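You operate a simulated robot arm through the tools that you are given. There is no shell and no other tool.

You are at the controls of a simulated robot arm. One attempt, no reset.

Task
Scrub the crust off the battery clamp, then grease its top.
Fine: pad back where it lay, brush back in its cup. Set down upright: clamp scrub pad. A coat counts when it lies all over at full strength: go over it till it gets no stronger. What is to be rubbed or washed off counts as gone when no trace of it is left.

It is judged by the outcome, as a careful person would: the job done as asked, and still so three seconds after it is handed in. It fails if anything else is knocked over, pushed out of place, dropped, spilled or broken.

Robot
A 7-joint arm with a two-finger parallel gripper, fixed in place. Base frame: the origin is on the floor under the middle of its stand, x ahead of it, y to its left, z up; the work surface is at about z = 850. Units: mm, degrees, N and s.
With the tool pointing down near the work surface it reaches from about 380 to 880 mm from the base axis. Its first joint turns from -166.0 to 166.0 degrees. Payload 3.43 kg.
The tool frame sits at the grasp point between the pads (the TCP): z along the fingers, y along the line on which they close. The tips reach 34 mm beyond it. Largest opening 128 mm; finger width 24, thickness 12; the body of the gripper, 48 by 130 mm, starts 96 mm behind the TCP.
Orientation is told as [roll, pitch, yaw] about the base's x, y, z axes, in that order, counted from this pose: with the fingers straight down and closing along the base's y, the tool's x points along the base's -x, its y along +y and its z along -z.

Tools
- The arm moves only by the tool nudge_tool. Its argument "plan" is a list of rows, each an object (a shift or turn left out is 0, a gripper value left out holds the last) with "slide": the shift along the tool's x, y, z in units of 150 mm (1.0 is 150 mm), a list of three; "delta_rot": the turn, a rotation vector about the tool's x, y, z in units of 120 degrees (1.0 is 120 degrees), a list of three; "grip": the closure in counts, from 0 (fully open) to 255 (shut). In form: [{"slide": [tx, ty, tz], "delta_rot": [rx, ry, rz], "grip": grip}, ...]. A call has 1 to 20 rows; each row is the pose to reach, as a shift and turn from the pose commanded when the call began, along the tool's axes at that moment. A call with a number of a shift or a turn outside -1 to 1 is refused whole. Each row takes 0.2 s and may step no farther than 50 mm and 8.6 degrees from the row before; otherwise, or with a gripper value out of range, the whole call is refused. Where a pose cannot be reached the arm comes as near as it can. A force on the tool above 40 N (or 10 N above the force at the start of the call, whichever is more), or a blocked arm, ends the call early, and 0.2 s more pass. The fingers move at their own pace (about 153 mm/s each) and stop on an object; they squeeze with about 34 N. The grip force told is the motor's: it shows also when the fingers shut on nothing. Time passes only in rows, and 0.2 s behind the last, so rows that repeat a pose let the fingers close. It gives the time, the measured TCP pose, the force on the tool (base axes), the opening and the grip force at its end, in the units of the frame above (readings bear some noise), with the torque about the TCP (base axes, N m) and any sound that the robot's microphone picked up.
- Cameras (640 x 400 px; columns grow to the right, rows downward): "scene" is fixed at [219.4, 651.6, 1649.4]; the picture's right is [-0.90, -0.44, 0.00], its down [-0.23, 0.48, -0.85] and it looks along [0.37, -0.76, -0.53] (base axes); focal length 321 px, centre (320, 200). "wrist" rides on the gripper at [76, -11, -160] in the tool frame; the picture's right is [0.15, 0.99, 0.00], its down [-0.88, 0.13, -0.46] and it looks along [-0.45, 0.07, 0.89] (tool axes); focal length 234 px, centre (320, 200). There is no depth. A picture from a camera that has moved, and an enlarged one, comes with that camera's place and axes in the base frame and with its lens.
- snapshot(camera): a new picture of that camera. The clock stands still meanwhile.
- zoom(camera, box): a new picture of the part [left, top, right, bottom] of that camera's present view, enlarged. The clock stands still meanwhile.
- job_done(): hands the job in; it is judged then, once.

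Nothing tells you positions but the pictures and the camera data. Unless the task says otherwise, let go and move clear before handing in.

The tools are called after "Emit:" by a JSON object that holds its "method" and its "body". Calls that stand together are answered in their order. nudge_tool: Moves the arm, as the interface text tells. Its arguments: {"type":"object","properties":{"plan":{"type":"array","items":{"type":"object","properties":{"slide":{"type":"array","items":{"type":"number"}},"delta_rot":{"type":"array","items":{"type":"number"}},"grip":{"type":"number"}}}}},"required":["plan"]} The other tools are called the same way: snapshot (camera) takes a picture; zoom (camera, box) takes an enlarged picture of a part of a camera's view; job_done () hands the job in.

At the start:

```text
clock: 0.0
eef_pos: [517.2, -209.7, 1232.9]
orientation: [0.0, 0.0, -0.1]
wrist_force: [0.4, -0.3, -0.1]
ft_torque: [0.0, 0.01, 0.01]
width: 127.9
finger_force: 0.1
```

scene: 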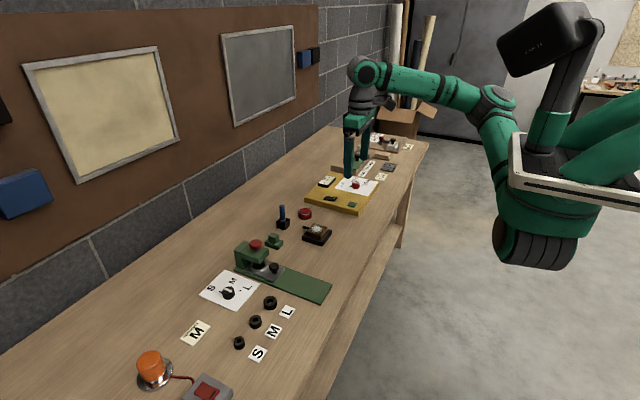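
wrist: 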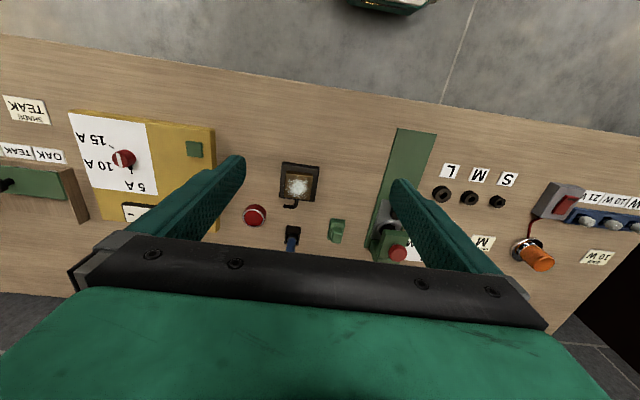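

I see a long bench with several stations; the battery clamp with white crust seems to be in the middle, with a red tin, a blue-handled brush in a cup and a green pad near it. I'll zoom in to look more closely.

Emit:
{"method": "zoom", "body": {"camera": "scene", "box": [230, 180, 370, 268]}}

Emit:
{"method": "zoom", "body": {"camera": "wrist", "box": [220, 140, 380, 260]}}

Emit:
{"method": "snapshot", "body": {"camera": "wrist"}}

```text
4.55 times, centred on (300, 224) of scene
camera zoom: at [219.4, 651.6, 1649.4], right [-0.9, -0.44, 0.0], down [-0.23, 0.48, -0.85], along [0.37, -0.76, -0.53], focal length 1460 px, centre (411, 91)
```

zoom: 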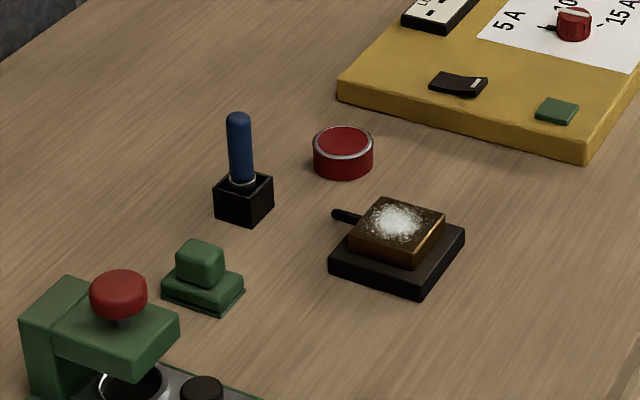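

```text
3.33 times, centred on (300, 200) of wrist
camera zoom: at [440.8, -220.7, 1392.5], right [-0.14, 0.99, 0.0], down [0.88, 0.13, 0.46], along [0.45, 0.07, -0.89], focal length 781 px, centre (387, 200)
```

zoom: 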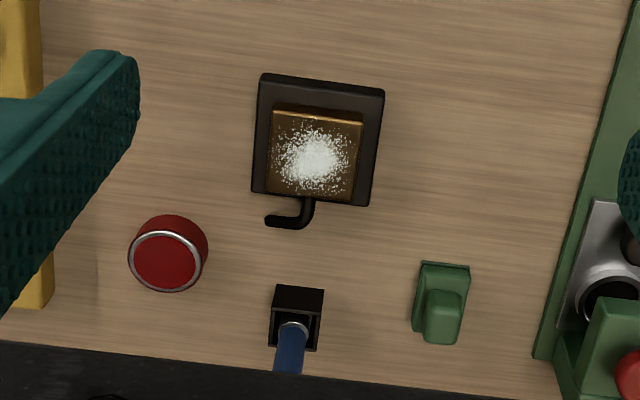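

```text
taken
camera wrist: at [440.8, -220.7, 1392.5], right [-0.14, 0.99, 0.0], down [0.88, 0.13, 0.46], along [0.45, 0.07, -0.89], focal length 234 px, centre (320, 200)
```

wrist: 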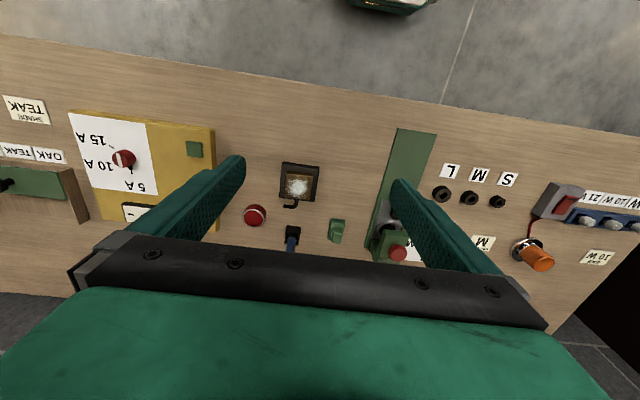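

The clamp (brass block, white crust) sits at about (669, -238), the pad at about (777, -123), the brush cup at about (822, -236) and the red tin at about (773, -339). I'll move the arm above this group to get a closer view.

Emit:
{"method": "nudge_tool", "body": {"plan": [{"slide": [-0.16, -0.03, 0.2]}, {"slide": [-0.33, -0.06, 0.4]}, {"slide": [-0.49, -0.09, 0.6]}, {"slide": [-0.66, -0.12, 0.8]}, {"slide": [-0.82, -0.133, 1.0]}, {"slide": [-0.82, -0.133, 1.0]}]}}

Emit:
{"method": "snapshot", "body": {"camera": "wrist"}}

```text
clock: 1.4
eef_pos: [638.6, -230.9, 1081.7]
orientation: [0.0, -0.1, 0.0]
wrist_force: [-0.5, -0.5, 0.2]
ft_torque: [-0.02, -0.01, 0.0]
width: 127.9
finger_force: 0.0
```

```text
taken
camera wrist: at [563.6, -241.4, 1241.3], right [-0.14, 0.99, 0.0], down [0.88, 0.13, 0.46], along [0.45, 0.07, -0.89], focal length 234 px, centre (320, 200)
```

wrist: 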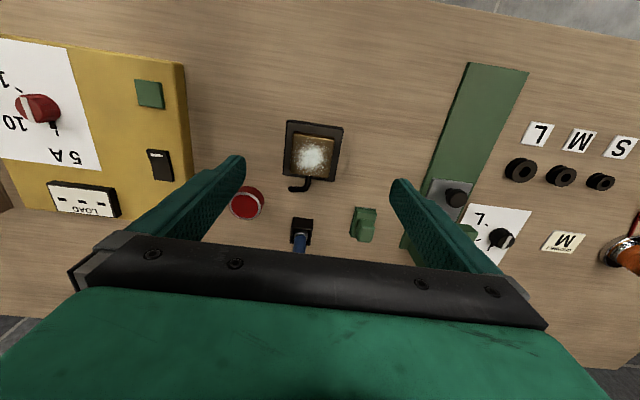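

The stations are clearer now; I'll zoom in on each object to work out its position.

Emit:
{"method": "zoom", "body": {"camera": "wrist", "box": [270, 110, 360, 200]}}

Emit:
{"method": "zoom", "body": {"camera": "wrist", "box": [225, 180, 395, 270]}}

Emit:
{"method": "zoom", "body": {"camera": "scene", "box": [260, 195, 340, 255]}}

```text
4.44 times, centred on (315, 155) of wrist
camera zoom: at [563.6, -241.4, 1241.3], right [-0.14, 0.99, 0.0], down [0.88, 0.13, 0.46], along [0.45, 0.07, -0.89], focal length 1041 px, centre (342, 400)
```

zoom: 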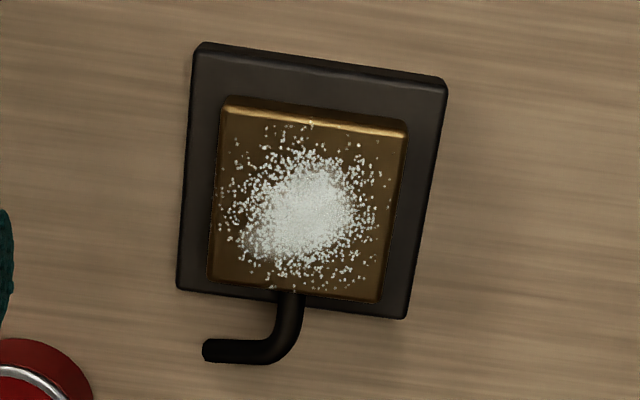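

```text
3.76 times, centred on (310, 225) of wrist
camera zoom: at [563.6, -241.4, 1241.3], right [-0.14, 0.99, 0.0], down [0.88, 0.13, 0.46], along [0.45, 0.07, -0.89], focal length 882 px, centre (358, 106)
```

zoom: 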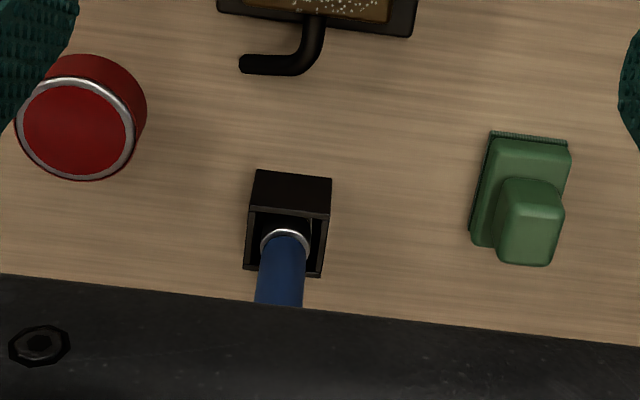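

```text
6.67 times, centred on (300, 225) of scene
camera zoom: at [219.4, 651.6, 1649.4], right [-0.9, -0.44, 0.0], down [-0.23, 0.48, -0.85], along [0.37, -0.76, -0.53], focal length 2141 px, centre (453, 33)
```

zoom: 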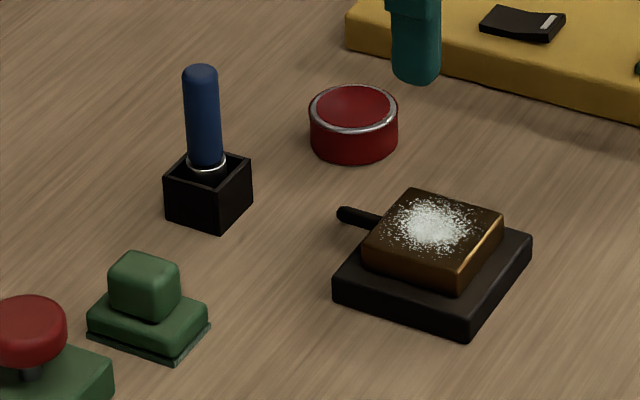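

I make the pad centre about (791, -126) with its handle top at z≈901, the clamp top at (668, -238, 893), the cup centre at (822, -239) with its rim at z≈888, and the tin at (776, -343) with its rim at z≈882. Next I'll part-close the fingers and move above the pad.

Emit:
{"method": "nudge_tool", "body": {"plan": [{"slide": [-0.2, 0.14, 0.0], "grip": 120}, {"slide": [-0.4, 0.28, 0.0], "grip": 120}, {"slide": [-0.6, 0.42, 0.05], "grip": 120}, {"slide": [-0.8, 0.56, 0.1], "grip": 120}, {"slide": [-1.0, 0.7, 0.2], "grip": 120}, {"slide": [-1.0, 0.7, 0.2], "grip": 120}]}}

Emit:
{"method": "snapshot", "body": {"camera": "wrist"}}

Emit:
{"method": "zoom", "body": {"camera": "scene", "box": [220, 170, 360, 258]}}

```text
clock: 2.8
eef_pos: [790.8, -125.4, 1053.7]
orientation: [-0.1, 0.0, -0.1]
wrist_force: [-0.1, 0.3, -0.2]
ft_torque: [-0.02, -0.03, -0.03]
width: 67.6
finger_force: 0.0
```

```text
taken
camera wrist: at [715.1, -136.0, 1213.2], right [-0.14, 0.99, 0.0], down [0.88, 0.13, 0.46], along [0.45, 0.07, -0.89], focal length 234 px, centre (320, 200)
```

wrist: 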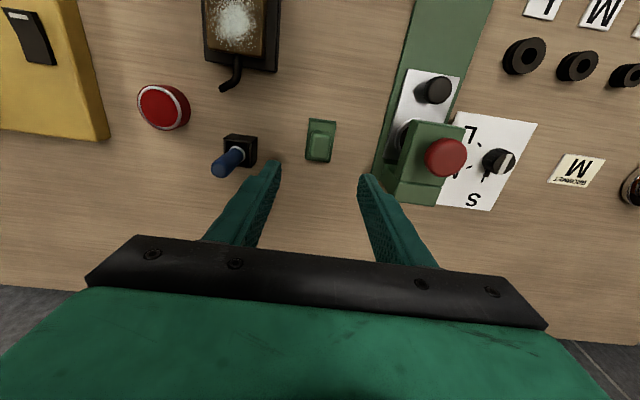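

```text
4.55 times, centred on (290, 214) of scene
camera zoom: at [219.4, 651.6, 1649.4], right [-0.9, -0.44, 0.0], down [-0.23, 0.48, -0.85], along [0.37, -0.76, -0.53], focal length 1460 px, centre (456, 136)
```

zoom: 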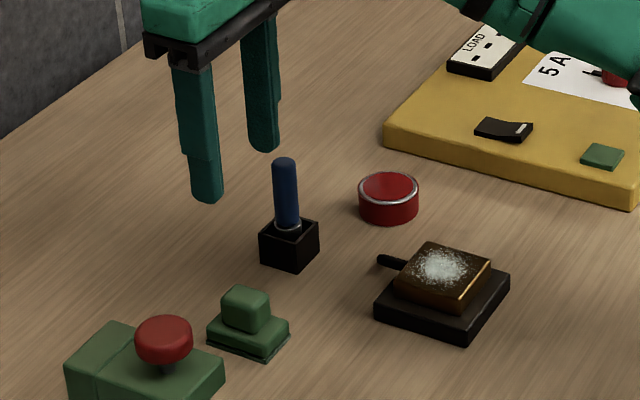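

Emit:
{"method": "zoom", "body": {"camera": "wrist", "box": [280, 100, 360, 180]}}

Emit:
{"method": "zoom", "body": {"camera": "scene", "box": [255, 222, 295, 252]}}

```text
5.00 times, centred on (320, 140) of wrist
camera zoom: at [715.1, -136.0, 1213.2], right [-0.14, 0.99, 0.0], down [0.88, 0.13, 0.46], along [0.45, 0.07, -0.89], focal length 1171 px, centre (320, 500)
```

zoom: 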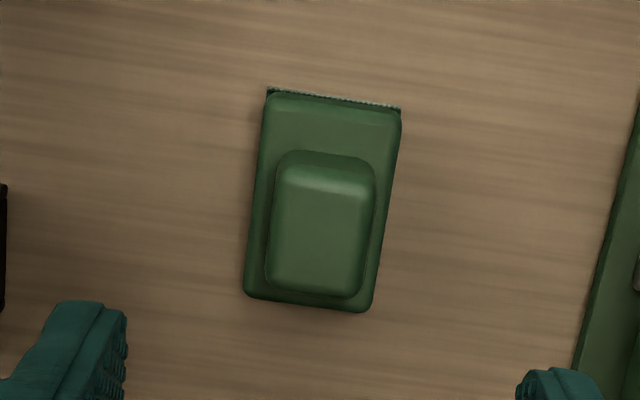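

```text
13.33 times, centred on (275, 237) of scene
camera zoom: at [219.4, 651.6, 1649.4], right [-0.9, -0.44, 0.0], down [-0.23, 0.48, -0.85], along [0.37, -0.76, -0.53], focal length 4283 px, centre (920, -293)
```

zoom: 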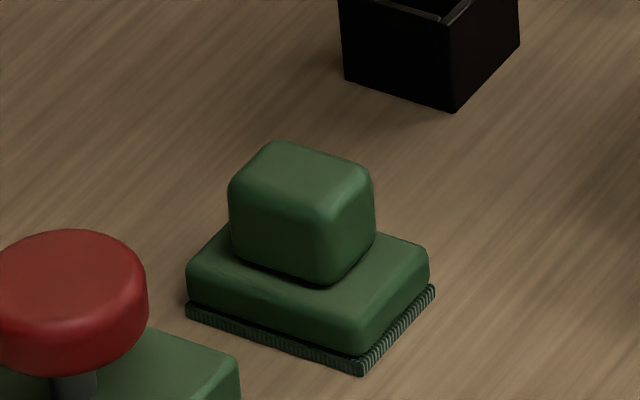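

The pad is aligned with the base axes and centred at about (794, -124.4), with a grip block roughly 27 mm wide. I'll descend around its handle with the tips about 4 mm above the base plate.

Emit:
{"method": "nudge_tool", "body": {"plan": [{"slide": [-0.01, 0.002, 0.25], "grip": 120}, {"slide": [-0.023, 0.004, 0.5], "grip": 120}, {"slide": [-0.023, 0.004, 0.7], "grip": 120}, {"slide": [-0.023, 0.004, 0.85], "grip": 120}, {"slide": [-0.023, 0.004, 0.93], "grip": 120}, {"slide": [-0.023, 0.004, 0.97], "grip": 120}, {"slide": [-0.023, 0.004, 0.97], "grip": 120}]}}

Emit:
{"method": "snapshot", "body": {"camera": "wrist"}}

Emit:
{"method": "zoom", "body": {"camera": "scene", "box": [240, 205, 310, 255]}}

```text
clock: 4.4
eef_pos: [792.4, -127.8, 907.6]
orientation: [0.0, 0.1, 0.0]
wrist_force: [0.9, -0.5, -0.1]
ft_torque: [0.02, -0.01, 0.0]
width: 67.5
finger_force: 0.1
```

```text
taken
camera wrist: at [717.6, -136.7, 1067.5], right [-0.14, 0.99, 0.0], down [0.88, 0.13, 0.46], along [0.45, 0.07, -0.89], focal length 234 px, centre (320, 200)
```

wrist: 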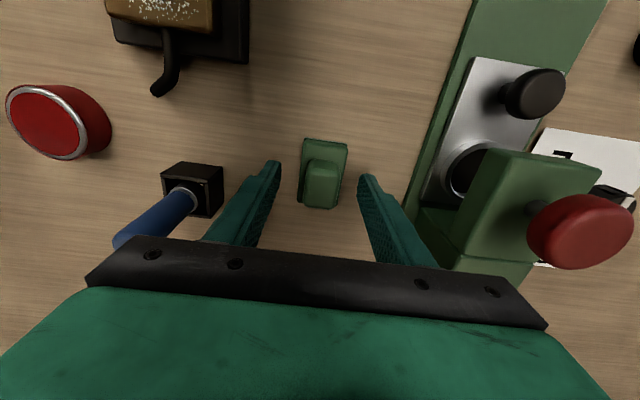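

```text
8.00 times, centred on (275, 230) of scene
camera zoom: at [219.4, 651.6, 1649.4], right [-0.9, -0.44, 0.0], down [-0.23, 0.48, -0.85], along [0.37, -0.76, -0.53], focal length 2570 px, centre (680, -40)
```

zoom: 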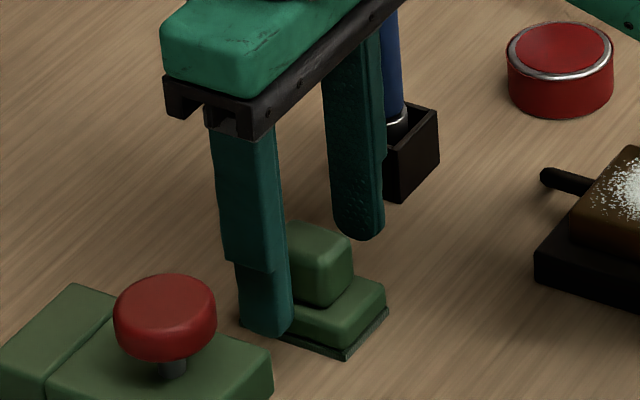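

The fingers straddle the handle with the tips just above the plate. I'll close now.

Emit:
{"method": "nudge_tool", "body": {"plan": [{"slide": [0, 0, 0], "grip": 255}, {"slide": [0, 0, 0], "grip": 255}, {"slide": [0, 0, 0], "grip": 255}, {"slide": [0, 0, 0], "grip": 255}]}}

Emit:
{"method": "zoom", "body": {"camera": "scene", "box": [240, 205, 310, 255]}}

Emit:
{"method": "zoom", "body": {"camera": "wrist", "box": [260, 120, 380, 220]}}

```text
clock: 5.4
eef_pos: [793.9, -126.0, 907.6]
orientation: [0.0, 0.0, -0.1]
wrist_force: [0.4, 0.0, -0.2]
ft_torque: [0.0, -0.01, -0.02]
width: 27.3
finger_force: 33.8
```

```text
8.00 times, centred on (275, 230) of scene
camera zoom: at [219.4, 651.6, 1649.4], right [-0.9, -0.44, 0.0], down [-0.23, 0.48, -0.85], along [0.37, -0.76, -0.53], focal length 2570 px, centre (680, -40)
```

zoom: 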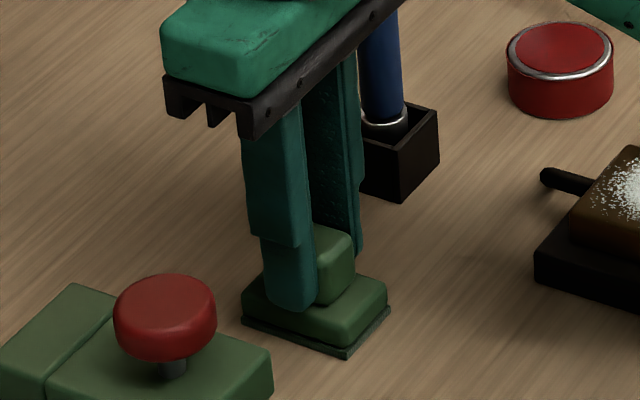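

```text
4.00 times, centred on (320, 170) of wrist
camera zoom: at [717.6, -136.8, 1067.6], right [-0.14, 0.99, 0.0], down [0.88, 0.13, 0.46], along [0.45, 0.07, -0.89], focal length 937 px, centre (320, 320)
```

zoom: 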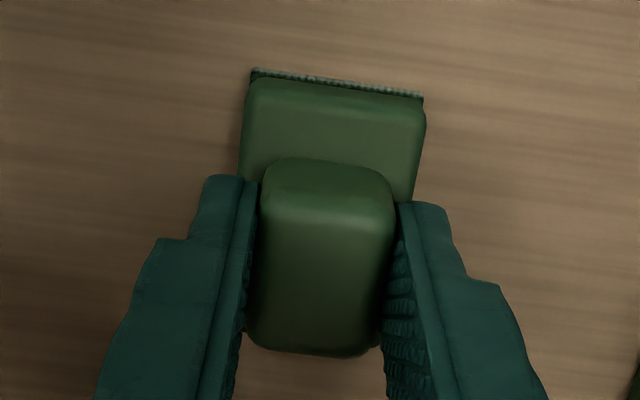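

The pad is held (27.3 mm). I'll lift it and carry it over the clamp at a safe height.

Emit:
{"method": "nudge_tool", "body": {"plan": [{"slide": [0, 0, -0.1], "grip": 255}, {"slide": [0, 0, -0.3], "grip": 255}, {"slide": [0, 0, -0.6], "grip": 255}, {"slide": [0.16, -0.15, -0.6], "grip": 255}, {"slide": [0.33, -0.3, -0.6], "grip": 255}, {"slide": [0.5, -0.45, -0.6], "grip": 255}, {"slide": [0.67, -0.6, -0.6], "grip": 255}, {"slide": [0.84, -0.76, -0.6], "grip": 255}, {"slide": [0.84, -0.76, -0.6], "grip": 255}]}}

Emit:
{"method": "snapshot", "body": {"camera": "wrist"}}

Emit:
{"method": "zoom", "body": {"camera": "scene", "box": [255, 180, 375, 255]}}

```text
clock: 7.4
eef_pos: [666.8, -239.4, 995.7]
orientation: [0.0, 0.0, -0.1]
wrist_force: [-1.0, 0.5, -0.9]
ft_torque: [0.03, 0.0, 0.02]
width: 26.8
finger_force: 34.0
```

```text
taken
camera wrist: at [591.2, -249.9, 1155.6], right [-0.15, 0.99, 0.0], down [0.88, 0.13, 0.46], along [0.45, 0.07, -0.89], focal length 234 px, centre (320, 200)
```

wrist: 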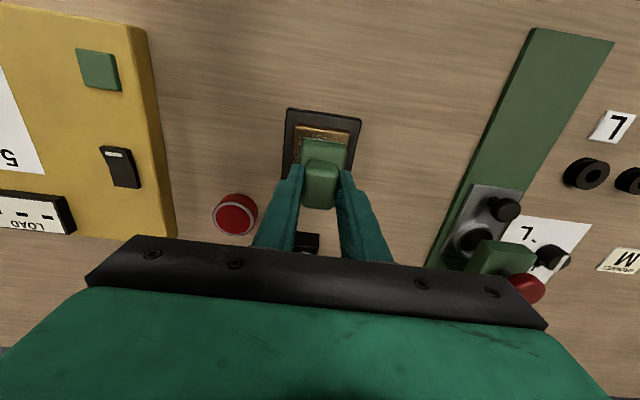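

```text
5.33 times, centred on (315, 218) of scene
camera zoom: at [219.4, 651.6, 1649.4], right [-0.9, -0.44, 0.0], down [-0.23, 0.48, -0.85], along [0.37, -0.76, -0.53], focal length 1713 px, centre (347, 107)
```

zoom: 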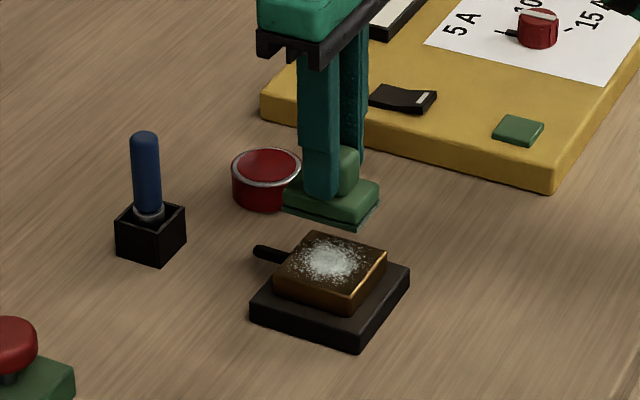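

The pad is about 45 mm above the clamp top. I'll lower it gently and watch the force.

Emit:
{"method": "nudge_tool", "body": {"plan": [{"slide": [0, 0, 0.1], "grip": 255}, {"slide": [0, 0, 0.2], "grip": 255}, {"slide": [0, 0, 0.26], "grip": 255}, {"slide": [0, 0, 0.285], "grip": 255}, {"slide": [0, 0, 0.295], "grip": 255}, {"slide": [0, 0, 0.295], "grip": 255}]}}

Emit:
{"method": "zoom", "body": {"camera": "scene", "box": [285, 200, 355, 250]}}

```text
clock: 8.8
eef_pos: [666.7, -239.9, 953.2]
orientation: [0.0, 0.0, -0.1]
wrist_force: [-0.1, 0.8, -0.4]
ft_torque: [0.0, 0.02, -0.02]
width: 27.3
finger_force: 33.7
```

```text
8.00 times, centred on (320, 225) of scene
camera zoom: at [219.4, 651.6, 1649.4], right [-0.9, -0.44, 0.0], down [-0.23, 0.48, -0.85], along [0.37, -0.76, -0.53], focal length 2570 px, centre (320, 0)
```

zoom: 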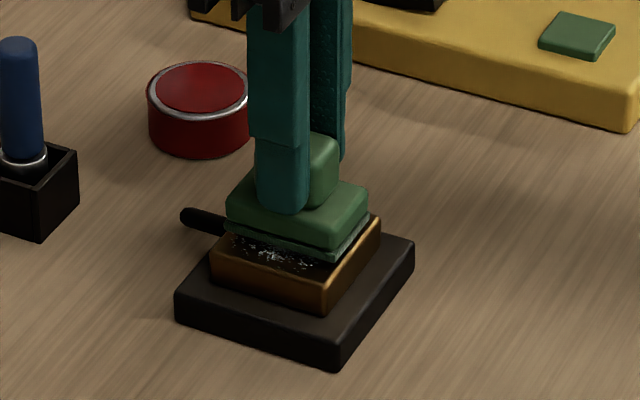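

There is no contact yet, with a small gap remaining. I'll lower in 1 mm steps.

Emit:
{"method": "nudge_tool", "body": {"plan": [{"slide": [0, 0, 0.007], "grip": 255}, {"slide": [0, 0, 0.013], "grip": 255}, {"slide": [0, 0, 0.013], "grip": 255}]}}

```text
clock: 9.6
eef_pos: [665.9, -240.0, 951.1]
orientation: [0.0, 0.0, -0.1]
wrist_force: [-0.8, -0.9, -0.9]
ft_torque: [0.0, 0.02, -0.01]
width: 27.2
finger_force: 34.7
```

Emit:
{"method": "nudge_tool", "body": {"plan": [{"slide": [0, 0, 0.007], "grip": 255}, {"slide": [0, 0, 0.013], "grip": 255}, {"slide": [0, 0, 0.013], "grip": 255}]}}

Emit:
{"method": "zoom", "body": {"camera": "scene", "box": [295, 210, 345, 245]}}

```text
clock: 10.4
eef_pos: [666.9, -239.1, 948.4]
orientation: [0.1, 0.1, -0.1]
wrist_force: [-0.6, -0.4, -2.3]
ft_torque: [0.03, 0.01, -0.01]
width: 27.0
finger_force: 34.1
```

```text
11.43 times, centred on (320, 228) of scene
camera zoom: at [219.4, 651.6, 1649.4], right [-0.9, -0.44, 0.0], down [-0.23, 0.48, -0.85], along [0.37, -0.76, -0.53], focal length 3671 px, centre (320, -114)
```

zoom: 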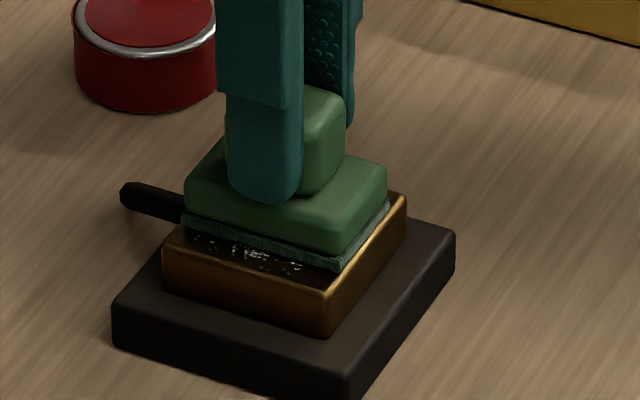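

Emit:
{"method": "nudge_tool", "body": {"plan": [{"slide": [0, 0, 0.004], "grip": 255}, {"slide": [0, 0, 0.007], "grip": 255}, {"slide": [0, 0, 0.007], "grip": 255}]}}

```text
clock: 11.2
eef_pos: [665.8, -238.4, 948.3]
orientation: [0.1, 0.0, -0.1]
wrist_force: [0.4, -0.9, -0.7]
ft_torque: [0.01, 0.01, 0.02]
width: 27.0
finger_force: 33.6
```

Emit:
{"method": "nudge_tool", "body": {"plan": [{"slide": [0, 0, 0.005], "grip": 255}, {"slide": [0, 0, 0.01], "grip": 255}, {"slide": [0, 0, 0.01], "grip": 255}]}}

Emit:
{"method": "zoom", "body": {"camera": "scene", "box": [295, 210, 345, 245]}}

```text
clock: 12.0
eef_pos: [666.5, -237.8, 947.8]
orientation: [0.0, -0.1, -0.1]
wrist_force: [1.0, 2.7, 9.8]
ft_torque: [0.12, 0.27, -0.09]
width: 27.1
finger_force: 33.8
```

```text
11.43 times, centred on (320, 228) of scene
camera zoom: at [219.4, 651.6, 1649.4], right [-0.9, -0.44, 0.0], down [-0.23, 0.48, -0.85], along [0.37, -0.76, -0.53], focal length 3671 px, centre (320, -114)
```

zoom: 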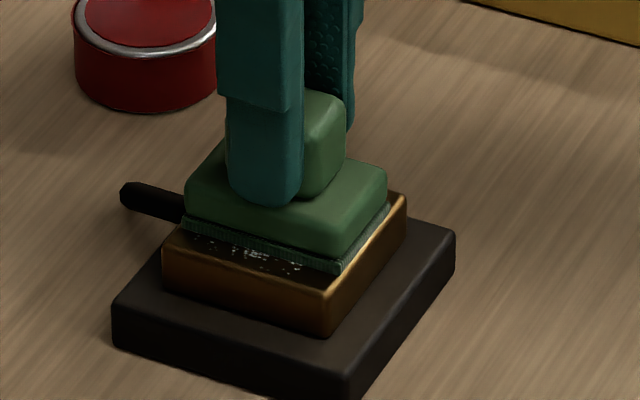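

Contact is made at about 10 N. I'll scrub with gentle back-and-forth strokes across the clamp top.

Emit:
{"method": "nudge_tool", "body": {"plan": [{"slide": [0, 0.05, 0], "grip": 255}, {"slide": [0, 0.095, 0], "grip": 255}, {"slide": [0, 0.05, 0], "grip": 255}, {"slide": [0, 0, 0], "grip": 255}, {"slide": [0, -0.05, 0], "grip": 255}, {"slide": [0, -0.095, 0], "grip": 255}, {"slide": [0.02, -0.05, 0], "grip": 255}, {"slide": [0.02, 0, 0], "grip": 255}, {"slide": [0.02, 0.05, 0], "grip": 255}, {"slide": [0.02, 0.095, 0], "grip": 255}, {"slide": [-0.02, 0.095, 0], "grip": 255}, {"slide": [-0.02, 0.05, 0], "grip": 255}, {"slide": [-0.02, 0, 0], "grip": 255}, {"slide": [-0.02, -0.05, 0], "grip": 255}, {"slide": [-0.02, -0.095, 0], "grip": 255}, {"slide": [0, -0.095, 0], "grip": 255}, {"slide": [0, -0.05, 0], "grip": 255}, {"slide": [0, 0, 0], "grip": 255}]}}

Emit:
{"method": "zoom", "body": {"camera": "scene", "box": [295, 210, 345, 245]}}

```text
clock: 15.8
eef_pos: [665.0, -238.7, 946.0]
orientation: [0.1, 0.1, -0.1]
wrist_force: [-0.9, -5.2, 12.6]
ft_torque: [-0.24, -0.32, -0.12]
width: 27.2
finger_force: 34.1
```

```text
11.43 times, centred on (320, 228) of scene
camera zoom: at [219.4, 651.6, 1649.4], right [-0.9, -0.44, 0.0], down [-0.23, 0.48, -0.85], along [0.37, -0.76, -0.53], focal length 3671 px, centre (320, -114)
```

zoom: 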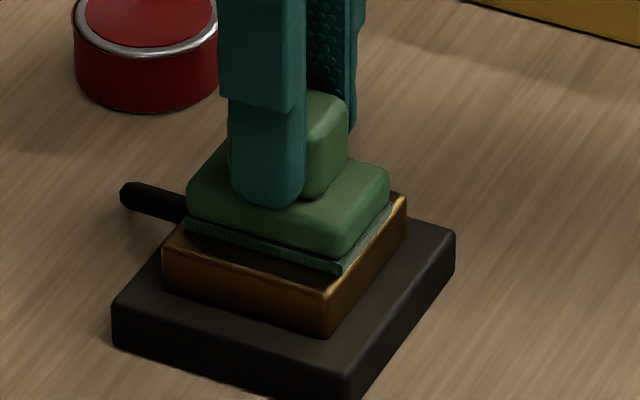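

The visible crust is gone and the clamp hasn't moved. I'll do one more full round before lifting to inspect.

Emit:
{"method": "nudge_tool", "body": {"plan": [{"slide": [0, 0.05, 0], "grip": 255}, {"slide": [0, 0.1, 0], "grip": 255}, {"slide": [0.025, 0.1, 0], "grip": 255}, {"slide": [0.025, 0.05, 0], "grip": 255}, {"slide": [0.025, 0, 0], "grip": 255}, {"slide": [0.025, -0.05, 0], "grip": 255}, {"slide": [0.025, -0.1, 0], "grip": 255}, {"slide": [-0.025, -0.1, 0], "grip": 255}, {"slide": [-0.025, -0.05, 0], "grip": 255}, {"slide": [-0.025, 0, 0], "grip": 255}, {"slide": [-0.025, 0.05, 0], "grip": 255}, {"slide": [-0.025, 0.1, 0], "grip": 255}, {"slide": [0, 0.1, 0], "grip": 255}, {"slide": [0, 0.05, 0], "grip": 255}, {"slide": [0, 0, 0], "grip": 255}, {"slide": [0, -0.05, 0], "grip": 255}, {"slide": [0, -0.1, 0], "grip": 255}, {"slide": [0, -0.05, 0], "grip": 255}, {"slide": [0, 0, 0], "grip": 255}]}}

Emit:
{"method": "nudge_tool", "body": {"plan": [{"slide": [0, 0, -0.05], "grip": 255}, {"slide": [0, 0, -0.2], "grip": 255}, {"slide": [0, 0, -0.4], "grip": 255}, {"slide": [-0.15, 0.15, -0.4], "grip": 255}, {"slide": [-0.35, 0.35, -0.4], "grip": 255}, {"slide": [-0.35, 0.35, -0.4], "grip": 255}]}}

Emit:
{"method": "zoom", "body": {"camera": "scene", "box": [285, 200, 355, 250]}}

Emit:
{"method": "snapshot", "body": {"camera": "wrist"}}

```text
clock: 19.8
eef_pos: [665.4, -240.8, 946.9]
orientation: [0.0, 0.0, -0.3]
wrist_force: [-0.1, -7.8, 19.6]
ft_torque: [-0.3, -0.07, 0.0]
width: 26.9
finger_force: 34.8
```

```text
clock: 21.2
eef_pos: [721.0, -186.9, 1005.7]
orientation: [0.1, 0.0, -0.1]
wrist_force: [0.2, -0.3, -0.8]
ft_torque: [-0.01, -0.01, 0.0]
width: 27.1
finger_force: 34.0
```

```text
8.00 times, centred on (320, 225) of scene
camera zoom: at [219.4, 651.6, 1649.4], right [-0.9, -0.44, 0.0], down [-0.23, 0.48, -0.85], along [0.37, -0.76, -0.53], focal length 2570 px, centre (320, 0)
```

zoom: 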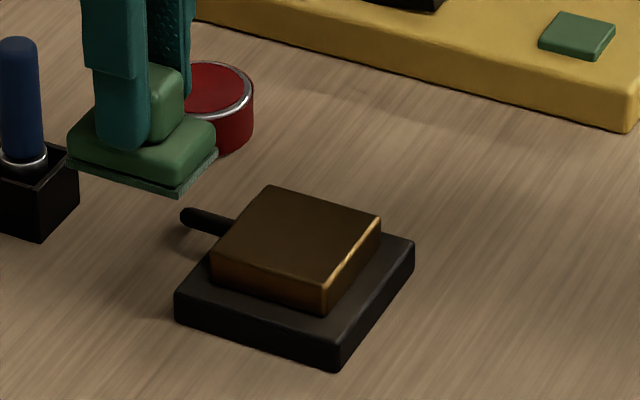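

```text
taken
camera wrist: at [645.4, -197.7, 1166.1], right [-0.14, 0.99, 0.0], down [0.88, 0.13, 0.46], along [0.45, 0.07, -0.89], focal length 234 px, centre (320, 200)
```

wrist: 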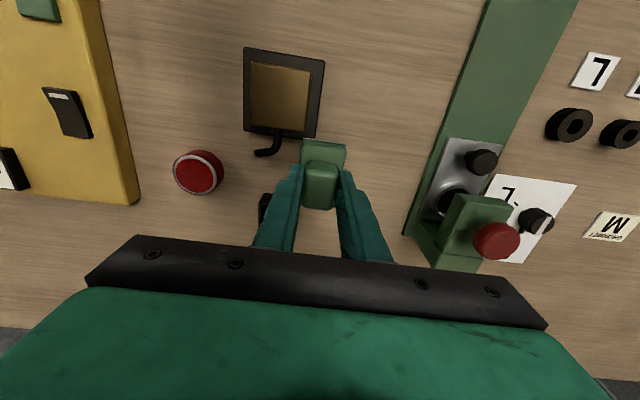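

Emit:
{"method": "zoom", "body": {"camera": "wrist", "box": [235, 40, 335, 160]}}

Emit:
{"method": "zoom", "body": {"camera": "scene", "box": [308, 220, 336, 242]}}

```text
3.33 times, centred on (285, 100) of wrist
camera zoom: at [645.4, -197.7, 1166.1], right [-0.14, 0.99, 0.0], down [0.88, 0.13, 0.46], along [0.45, 0.07, -0.89], focal length 781 px, centre (437, 533)
```

zoom: 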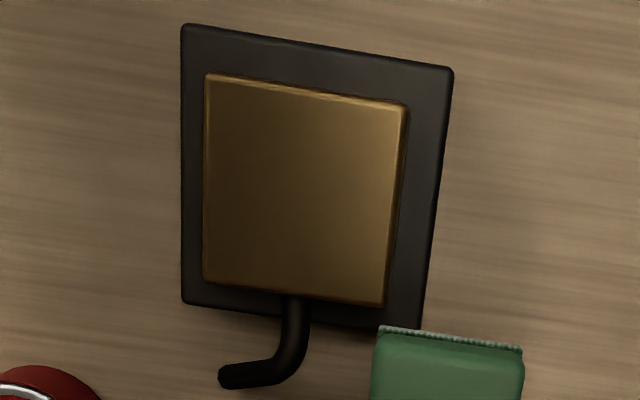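

```text
16.00 times, centred on (322, 231) of scene
camera zoom: at [219.4, 651.6, 1649.4], right [-0.9, -0.44, 0.0], down [-0.23, 0.48, -0.85], along [0.37, -0.76, -0.53], focal length 5139 px, centre (288, -296)
```

zoom: 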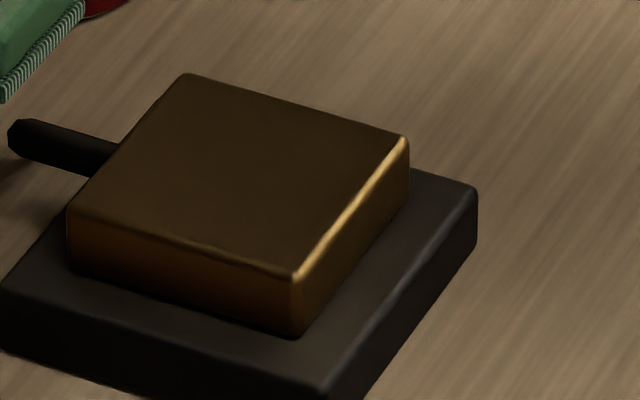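

The clamp top looks spotless in both views. I'll give it one more light pass to be sure no faint residue remains, then return the pad.

Emit:
{"method": "nudge_tool", "body": {"plan": [{"slide": [0.17, -0.17, 0], "grip": 255}, {"slide": [0.35, -0.35, 0], "grip": 255}, {"slide": [0.35, -0.35, 0.2], "grip": 255}, {"slide": [0.35, -0.35, 0.36], "grip": 255}, {"slide": [0.35, -0.35, 0.39], "grip": 255}, {"slide": [0.35, -0.35, 0.398], "grip": 255}, {"slide": [0.35, -0.3, 0.398], "grip": 255}, {"slide": [0.35, -0.25, 0.398], "grip": 255}, {"slide": [0.37, -0.25, 0.398], "grip": 255}, {"slide": [0.37, -0.3, 0.398], "grip": 255}, {"slide": [0.37, -0.35, 0.398], "grip": 255}, {"slide": [0.37, -0.4, 0.398], "grip": 255}, {"slide": [0.37, -0.45, 0.398], "grip": 255}, {"slide": [0.33, -0.45, 0.398], "grip": 255}, {"slide": [0.33, -0.4, 0.398], "grip": 255}, {"slide": [0.33, -0.35, 0.398], "grip": 255}, {"slide": [0.33, -0.3, 0.398], "grip": 255}, {"slide": [0.33, -0.25, 0.398], "grip": 255}, {"slide": [0.35, -0.3, 0.398], "grip": 255}, {"slide": [0.35, -0.35, 0.398], "grip": 255}]}}

```text
clock: 25.4
eef_pos: [667.3, -238.7, 947.6]
orientation: [0.0, 0.0, -0.1]
wrist_force: [0.1, 0.2, 0.0]
ft_torque: [0.0, 0.0, 0.0]
width: 27.1
finger_force: 34.1
```

Emit:
{"method": "nudge_tool", "body": {"plan": [{"slide": [0, 0, 0.004], "grip": 255}, {"slide": [0, 0, 0.007], "grip": 255}, {"slide": [0, 0.05, 0.007], "grip": 255}, {"slide": [0, 0.1, 0.007], "grip": 255}, {"slide": [0.02, 0.1, 0.007], "grip": 255}, {"slide": [0.02, 0.05, 0.007], "grip": 255}, {"slide": [0.02, 0, 0.007], "grip": 255}, {"slide": [0.02, -0.05, 0.007], "grip": 255}, {"slide": [0.02, -0.1, 0.007], "grip": 255}, {"slide": [-0.02, -0.1, 0.007], "grip": 255}, {"slide": [-0.02, -0.05, 0.007], "grip": 255}, {"slide": [-0.02, 0, 0.007], "grip": 255}, {"slide": [-0.02, 0.05, 0.007], "grip": 255}, {"slide": [-0.02, 0.1, 0.007], "grip": 255}, {"slide": [0, 0.05, 0.007], "grip": 255}, {"slide": [0, 0, 0.007], "grip": 255}, {"slide": [0, 0, 0.007], "grip": 255}]}}

Emit:
{"method": "zoom", "body": {"camera": "scene", "box": [295, 210, 345, 245]}}

```text
clock: 29.0
eef_pos: [666.3, -238.5, 947.5]
orientation: [0.0, 0.1, 0.1]
wrist_force: [0.9, 4.3, 11.2]
ft_torque: [0.18, -0.38, 0.13]
width: 27.1
finger_force: 33.9
```

```text
11.43 times, centred on (320, 228) of scene
camera zoom: at [219.4, 651.6, 1649.4], right [-0.9, -0.44, 0.0], down [-0.23, 0.48, -0.85], along [0.37, -0.76, -0.53], focal length 3671 px, centre (320, -114)
```

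zoom: 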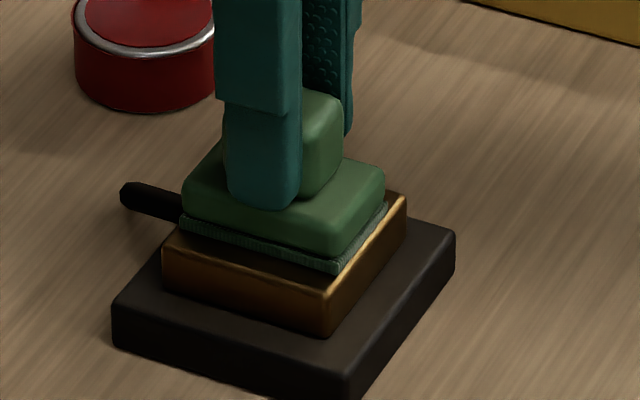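

The final pass is done with good contact. Now I'll lift the pad and carry it back to exactly where it lay.

Emit:
{"method": "nudge_tool", "body": {"plan": [{"slide": [0, 0, -0.1], "grip": 255}, {"slide": [0, 0, -0.36], "grip": 255}, {"slide": [-0.17, 0.15, -0.36], "grip": 255}, {"slide": [-0.34, 0.31, -0.36], "grip": 255}, {"slide": [-0.51, 0.46, -0.36], "grip": 255}, {"slide": [-0.68, 0.61, -0.36], "grip": 255}, {"slide": [-0.84, 0.76, -0.36], "grip": 255}, {"slide": [-0.84, 0.76, -0.2], "grip": 255}, {"slide": [-0.84, 0.76, 0.0], "grip": 255}, {"slide": [-0.84, 0.76, 0.15], "grip": 255}, {"slide": [-0.84, 0.76, 0.22], "grip": 255}, {"slide": [-0.84, 0.76, 0.245], "grip": 255}, {"slide": [-0.84, 0.76, 0.253], "grip": 255}, {"slide": [-0.84, 0.76, 0.253], "grip": 255}]}}

Emit:
{"method": "zoom", "body": {"camera": "scene", "box": [240, 205, 310, 255]}}

Emit:
{"method": "snapshot", "body": {"camera": "wrist"}}

```text
clock: 32.0
eef_pos: [793.3, -124.3, 908.6]
orientation: [-0.1, 0.0, -0.1]
wrist_force: [0.0, -0.3, -0.9]
ft_torque: [-0.05, -0.01, 0.03]
width: 27.3
finger_force: 33.9
```

```text
8.00 times, centred on (275, 230) of scene
camera zoom: at [219.4, 651.6, 1649.4], right [-0.9, -0.44, 0.0], down [-0.23, 0.48, -0.85], along [0.37, -0.76, -0.53], focal length 2570 px, centre (680, -40)
```

zoom: 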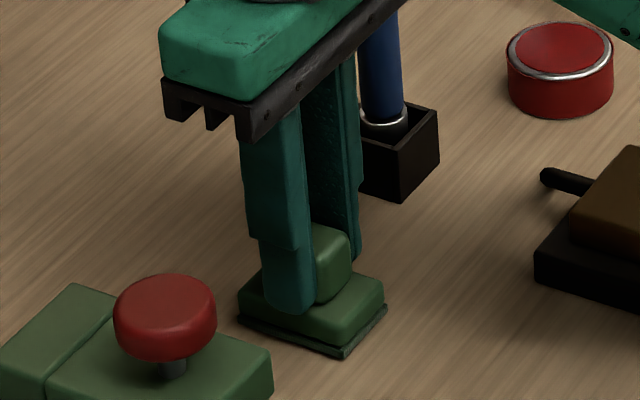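

```text
taken
camera wrist: at [717.1, -134.9, 1067.5], right [-0.14, 0.99, 0.0], down [0.88, 0.13, 0.46], along [0.45, 0.07, -0.89], focal length 234 px, centre (320, 200)
```

wrist: 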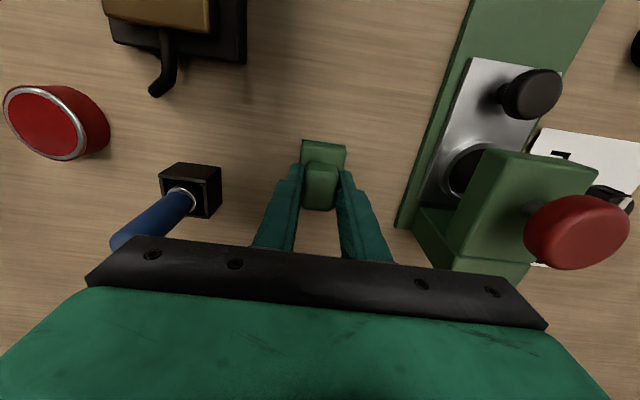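

The pad is back within about 1.5 mm of its original spot. I'll trim the small y offset and then set it down.

Emit:
{"method": "nudge_tool", "body": {"plan": [{"slide": [0, 0, 0], "grip": 255}, {"slide": [0, 0, 0], "grip": 255}]}}

Emit:
{"method": "zoom", "body": {"camera": "wrist", "box": [260, 120, 380, 220]}}

Emit:
{"method": "zoom", "body": {"camera": "scene", "box": [240, 205, 310, 255]}}

```text
clock: 32.6
eef_pos: [791.6, -124.5, 907.5]
orientation: [0.0, 0.1, 0.0]
wrist_force: [-0.1, 0.5, -1.3]
ft_torque: [0.01, 0.01, 0.03]
width: 27.1
finger_force: 34.1
```

```text
4.00 times, centred on (320, 170) of wrist
camera zoom: at [717.1, -134.9, 1067.5], right [-0.14, 0.99, 0.0], down [0.88, 0.13, 0.46], along [0.45, 0.07, -0.89], focal length 937 px, centre (320, 320)
```

zoom: 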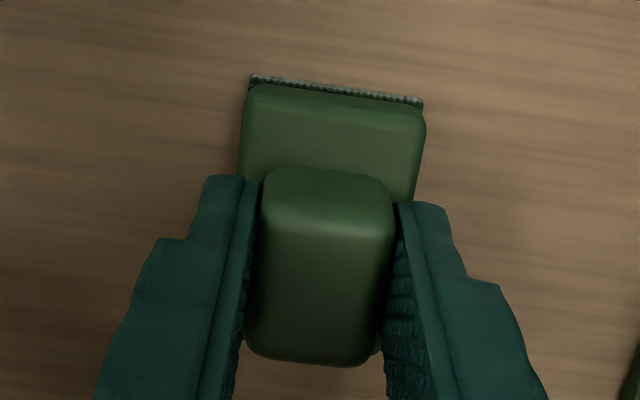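

```text
8.00 times, centred on (275, 230) of scene
camera zoom: at [219.4, 651.6, 1649.4], right [-0.9, -0.44, 0.0], down [-0.23, 0.48, -0.85], along [0.37, -0.76, -0.53], focal length 2570 px, centre (680, -40)
```

zoom: 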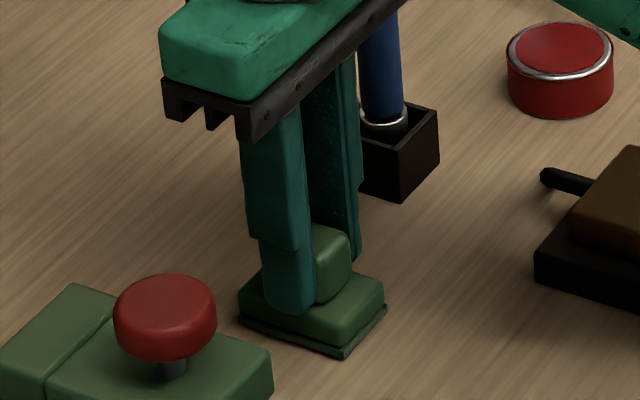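

Emit:
{"method": "nudge_tool", "body": {"plan": [{"slide": [0.0073, -0.0127, 0], "grip": 255}, {"slide": [0.0073, -0.0127, 0.003], "grip": 255}, {"slide": [0.0073, -0.0127, 0.006], "grip": 255}, {"slide": [0.0073, -0.0127, 0.006], "grip": 255}]}}

Emit:
{"method": "zoom", "body": {"camera": "scene", "box": [240, 205, 310, 255]}}

```text
clock: 33.6
eef_pos: [792.0, -127.2, 906.4]
orientation: [0.0, 0.0, -0.3]
wrist_force: [-0.3, -0.2, -0.9]
ft_torque: [-0.04, 0.01, -0.03]
width: 26.9
finger_force: 33.8
```

```text
8.00 times, centred on (275, 230) of scene
camera zoom: at [219.4, 651.6, 1649.4], right [-0.9, -0.44, 0.0], down [-0.23, 0.48, -0.85], along [0.37, -0.76, -0.53], focal length 2570 px, centre (680, -40)
```

zoom: 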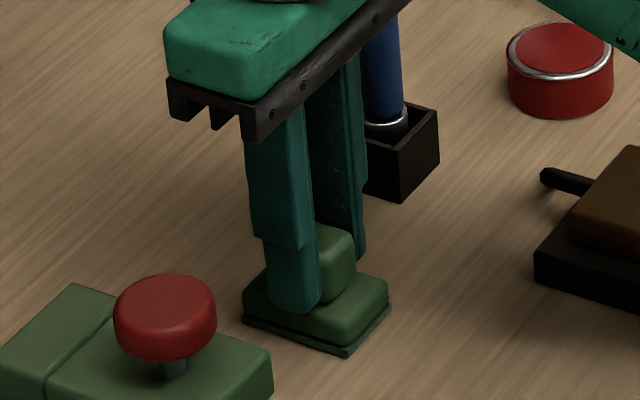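

Position matches the original view. I'll lower the last bit until it touches the bench.

Emit:
{"method": "nudge_tool", "body": {"plan": [{"slide": [0, 0, 0.004], "grip": 255}, {"slide": [0, 0, 0.008], "grip": 255}, {"slide": [0, 0, 0.008], "grip": 255}]}}

```text
clock: 34.4
eef_pos: [792.4, -125.7, 907.5]
orientation: [0.1, 0.0, -0.1]
wrist_force: [0.6, 1.0, -0.7]
ft_torque: [0.0, -0.02, 0.01]
width: 27.0
finger_force: 33.8
```

Emit:
{"method": "zoom", "body": {"camera": "wrist", "box": [260, 120, 380, 220]}}

Emit:
{"method": "zoom", "body": {"camera": "scene", "box": [260, 225, 295, 250]}}

```text
4.00 times, centred on (320, 170) of wrist
camera zoom: at [716.7, -137.4, 1065.9], right [-0.15, 0.99, 0.0], down [0.88, 0.13, 0.46], along [0.45, 0.07, -0.89], focal length 937 px, centre (320, 320)
```

zoom: 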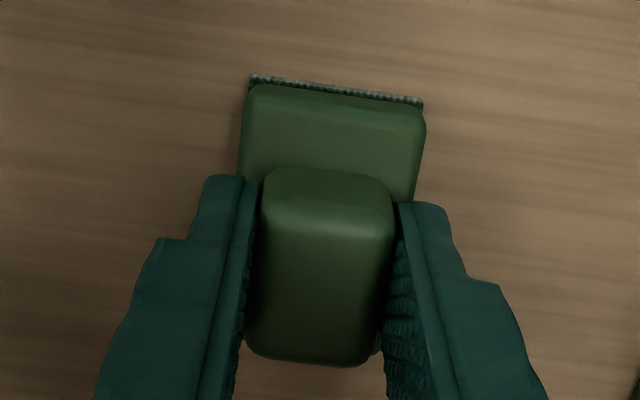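

```text
16.00 times, centred on (278, 238) of scene
camera zoom: at [219.4, 651.6, 1649.4], right [-0.9, -0.44, 0.0], down [-0.23, 0.48, -0.85], along [0.37, -0.76, -0.53], focal length 5139 px, centre (1000, -400)
```

zoom: 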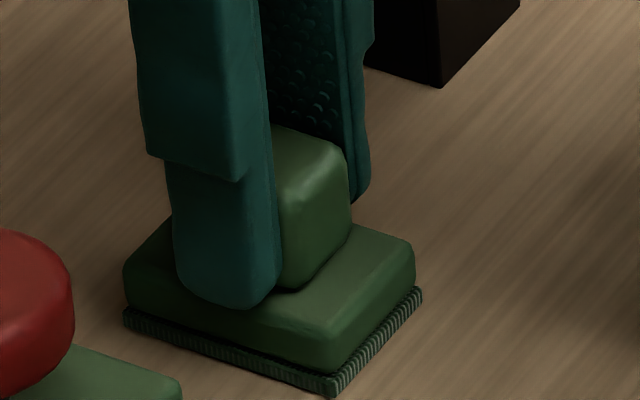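

Emit:
{"method": "nudge_tool", "body": {"plan": [{"slide": [0, 0, 0.004], "grip": 255}, {"slide": [0, 0, 0.006], "grip": 255}, {"slide": [0, 0, 0.006], "grip": 255}]}}

```text
clock: 35.2
eef_pos: [792.3, -126.8, 905.7]
orientation: [0.0, 0.1, -0.1]
wrist_force: [0.6, -1.0, 1.8]
ft_torque: [0.0, 0.03, 0.01]
width: 27.1
finger_force: 34.2
```

The pad is touching the bench. I'll release it and rise straight up.

Emit:
{"method": "nudge_tool", "body": {"plan": [{"slide": [0, 0, 0], "grip": 180}, {"slide": [0, 0, 0], "grip": 120}, {"slide": [0, 0, 0], "grip": 120}, {"slide": [0, 0, -0.1], "grip": 120}, {"slide": [0, 0, -0.3], "grip": 120}, {"slide": [0, 0, -0.6], "grip": 120}, {"slide": [0, 0, -0.9], "grip": 120}, {"slide": [0, 0, -0.9], "grip": 120}]}}

Emit:
{"method": "snapshot", "body": {"camera": "wrist"}}

Emit:
{"method": "zoom", "body": {"camera": "scene", "box": [255, 222, 295, 252]}}

```text
clock: 37.0
eef_pos: [791.2, -124.5, 1041.6]
orientation: [0.0, 0.0, -0.1]
wrist_force: [-0.2, -0.1, -1.1]
ft_torque: [0.0, -0.01, 0.0]
width: 67.5
finger_force: 0.1
```

```text
taken
camera wrist: at [716.4, -134.7, 1200.7], right [-0.14, 0.99, 0.0], down [0.88, 0.13, 0.46], along [0.45, 0.07, -0.89], focal length 234 px, centre (320, 200)
```

wrist: 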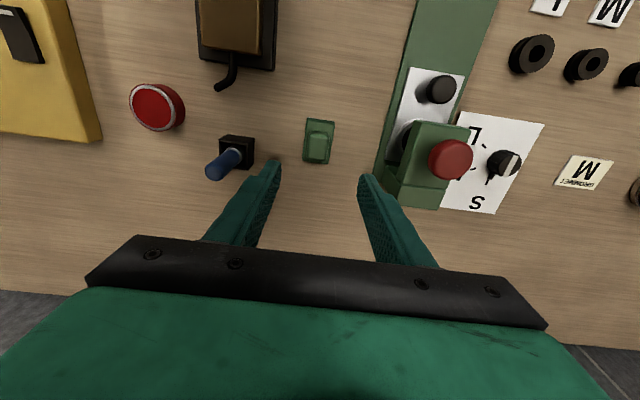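

```text
13.33 times, centred on (275, 237) of scene
camera zoom: at [219.4, 651.6, 1649.4], right [-0.9, -0.44, 0.0], down [-0.23, 0.48, -0.85], along [0.37, -0.76, -0.53], focal length 4283 px, centre (920, -293)
```

zoom: 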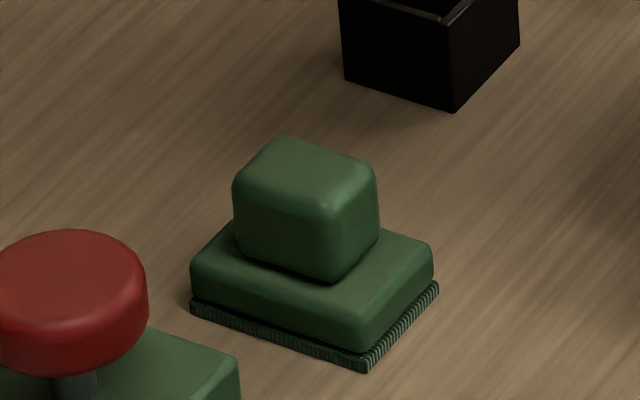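

The pad is back upright within about 1 mm of where it lay. Next is the brush, so I'll zoom in on the cup to locate the handle precisely.

Emit:
{"method": "zoom", "body": {"camera": "wrist", "box": [190, 120, 270, 190]}}

Emit:
{"method": "zoom", "body": {"camera": "scene", "box": [265, 195, 305, 235]}}

```text
5.71 times, centred on (230, 155) of wrist
camera zoom: at [716.4, -134.7, 1200.7], right [-0.14, 0.99, 0.0], down [0.88, 0.13, 0.46], along [0.45, 0.07, -0.89], focal length 1338 px, centre (834, 457)
```

zoom: 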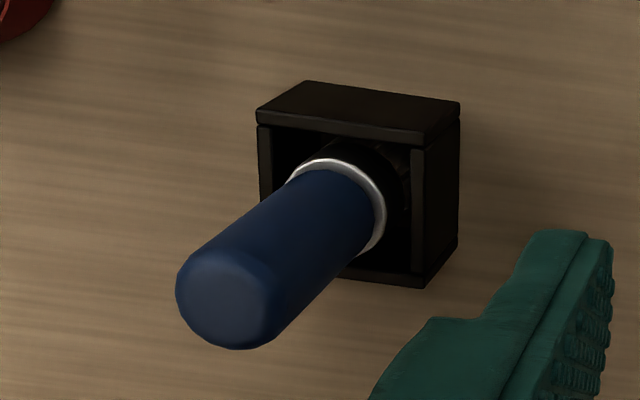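

```text
10.00 times, centred on (285, 215) of scene
camera zoom: at [219.4, 651.6, 1649.4], right [-0.9, -0.44, 0.0], down [-0.23, 0.48, -0.85], along [0.37, -0.76, -0.53], focal length 3212 px, centre (670, 50)
```

zoom: 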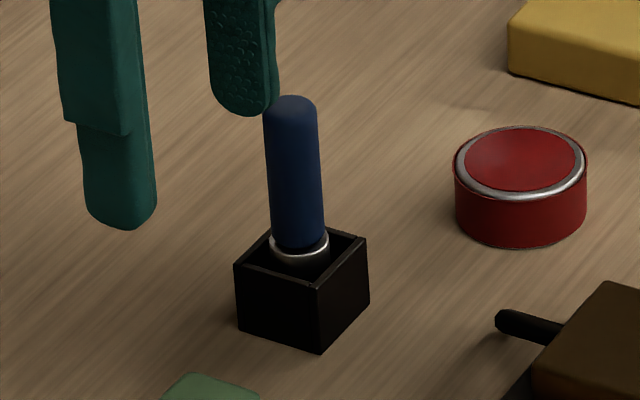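

The brush handle is upright at about (822.5, -239), roughly 20 mm in diameter, with its top at z≈958 and ferrule ring at ≈890. I'll move above it first.

Emit:
{"method": "nudge_tool", "body": {"plan": [{"slide": [-0.03, -0.15, -0.1], "grip": 120}, {"slide": [-0.08, -0.35, -0.1], "grip": 120}, {"slide": [-0.14, -0.57, -0.1], "grip": 120}, {"slide": [-0.198, -0.769, -0.1], "grip": 120}, {"slide": [-0.198, -0.769, -0.1], "grip": 120}, {"slide": [-0.198, -0.769, -0.1], "grip": 120}]}}

Emit:
{"method": "zoom", "body": {"camera": "wrist", "box": [250, 90, 390, 200]}}

Emit:
{"method": "zoom", "body": {"camera": "scene", "box": [255, 175, 325, 235]}}

```text
clock: 38.4
eef_pos: [821.1, -241.2, 1054.1]
orientation: [0.0, -0.1, -0.1]
wrist_force: [-0.5, 0.2, -0.1]
ft_torque: [0.0, 0.0, 0.01]
width: 67.7
finger_force: 0.1
```

```text
3.64 times, centred on (320, 145) of wrist
camera zoom: at [745.0, -252.0, 1213.8], right [-0.15, 0.99, 0.0], down [0.88, 0.13, 0.46], along [0.45, 0.07, -0.89], focal length 852 px, centre (320, 400)
```

zoom: 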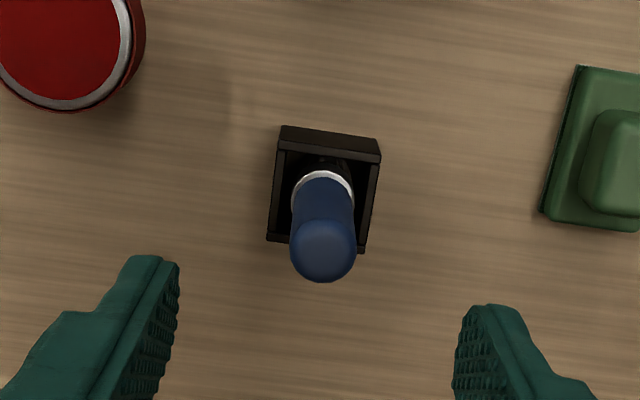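

```text
6.67 times, centred on (290, 205) of scene
camera zoom: at [219.4, 651.6, 1649.4], right [-0.9, -0.44, 0.0], down [-0.23, 0.48, -0.85], along [0.37, -0.76, -0.53], focal length 2141 px, centre (520, 167)
```

zoom: 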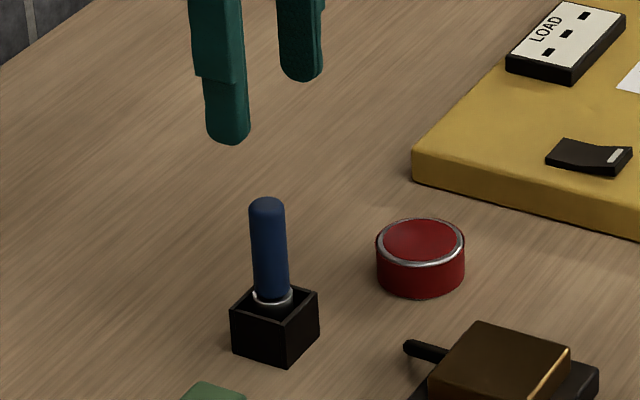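

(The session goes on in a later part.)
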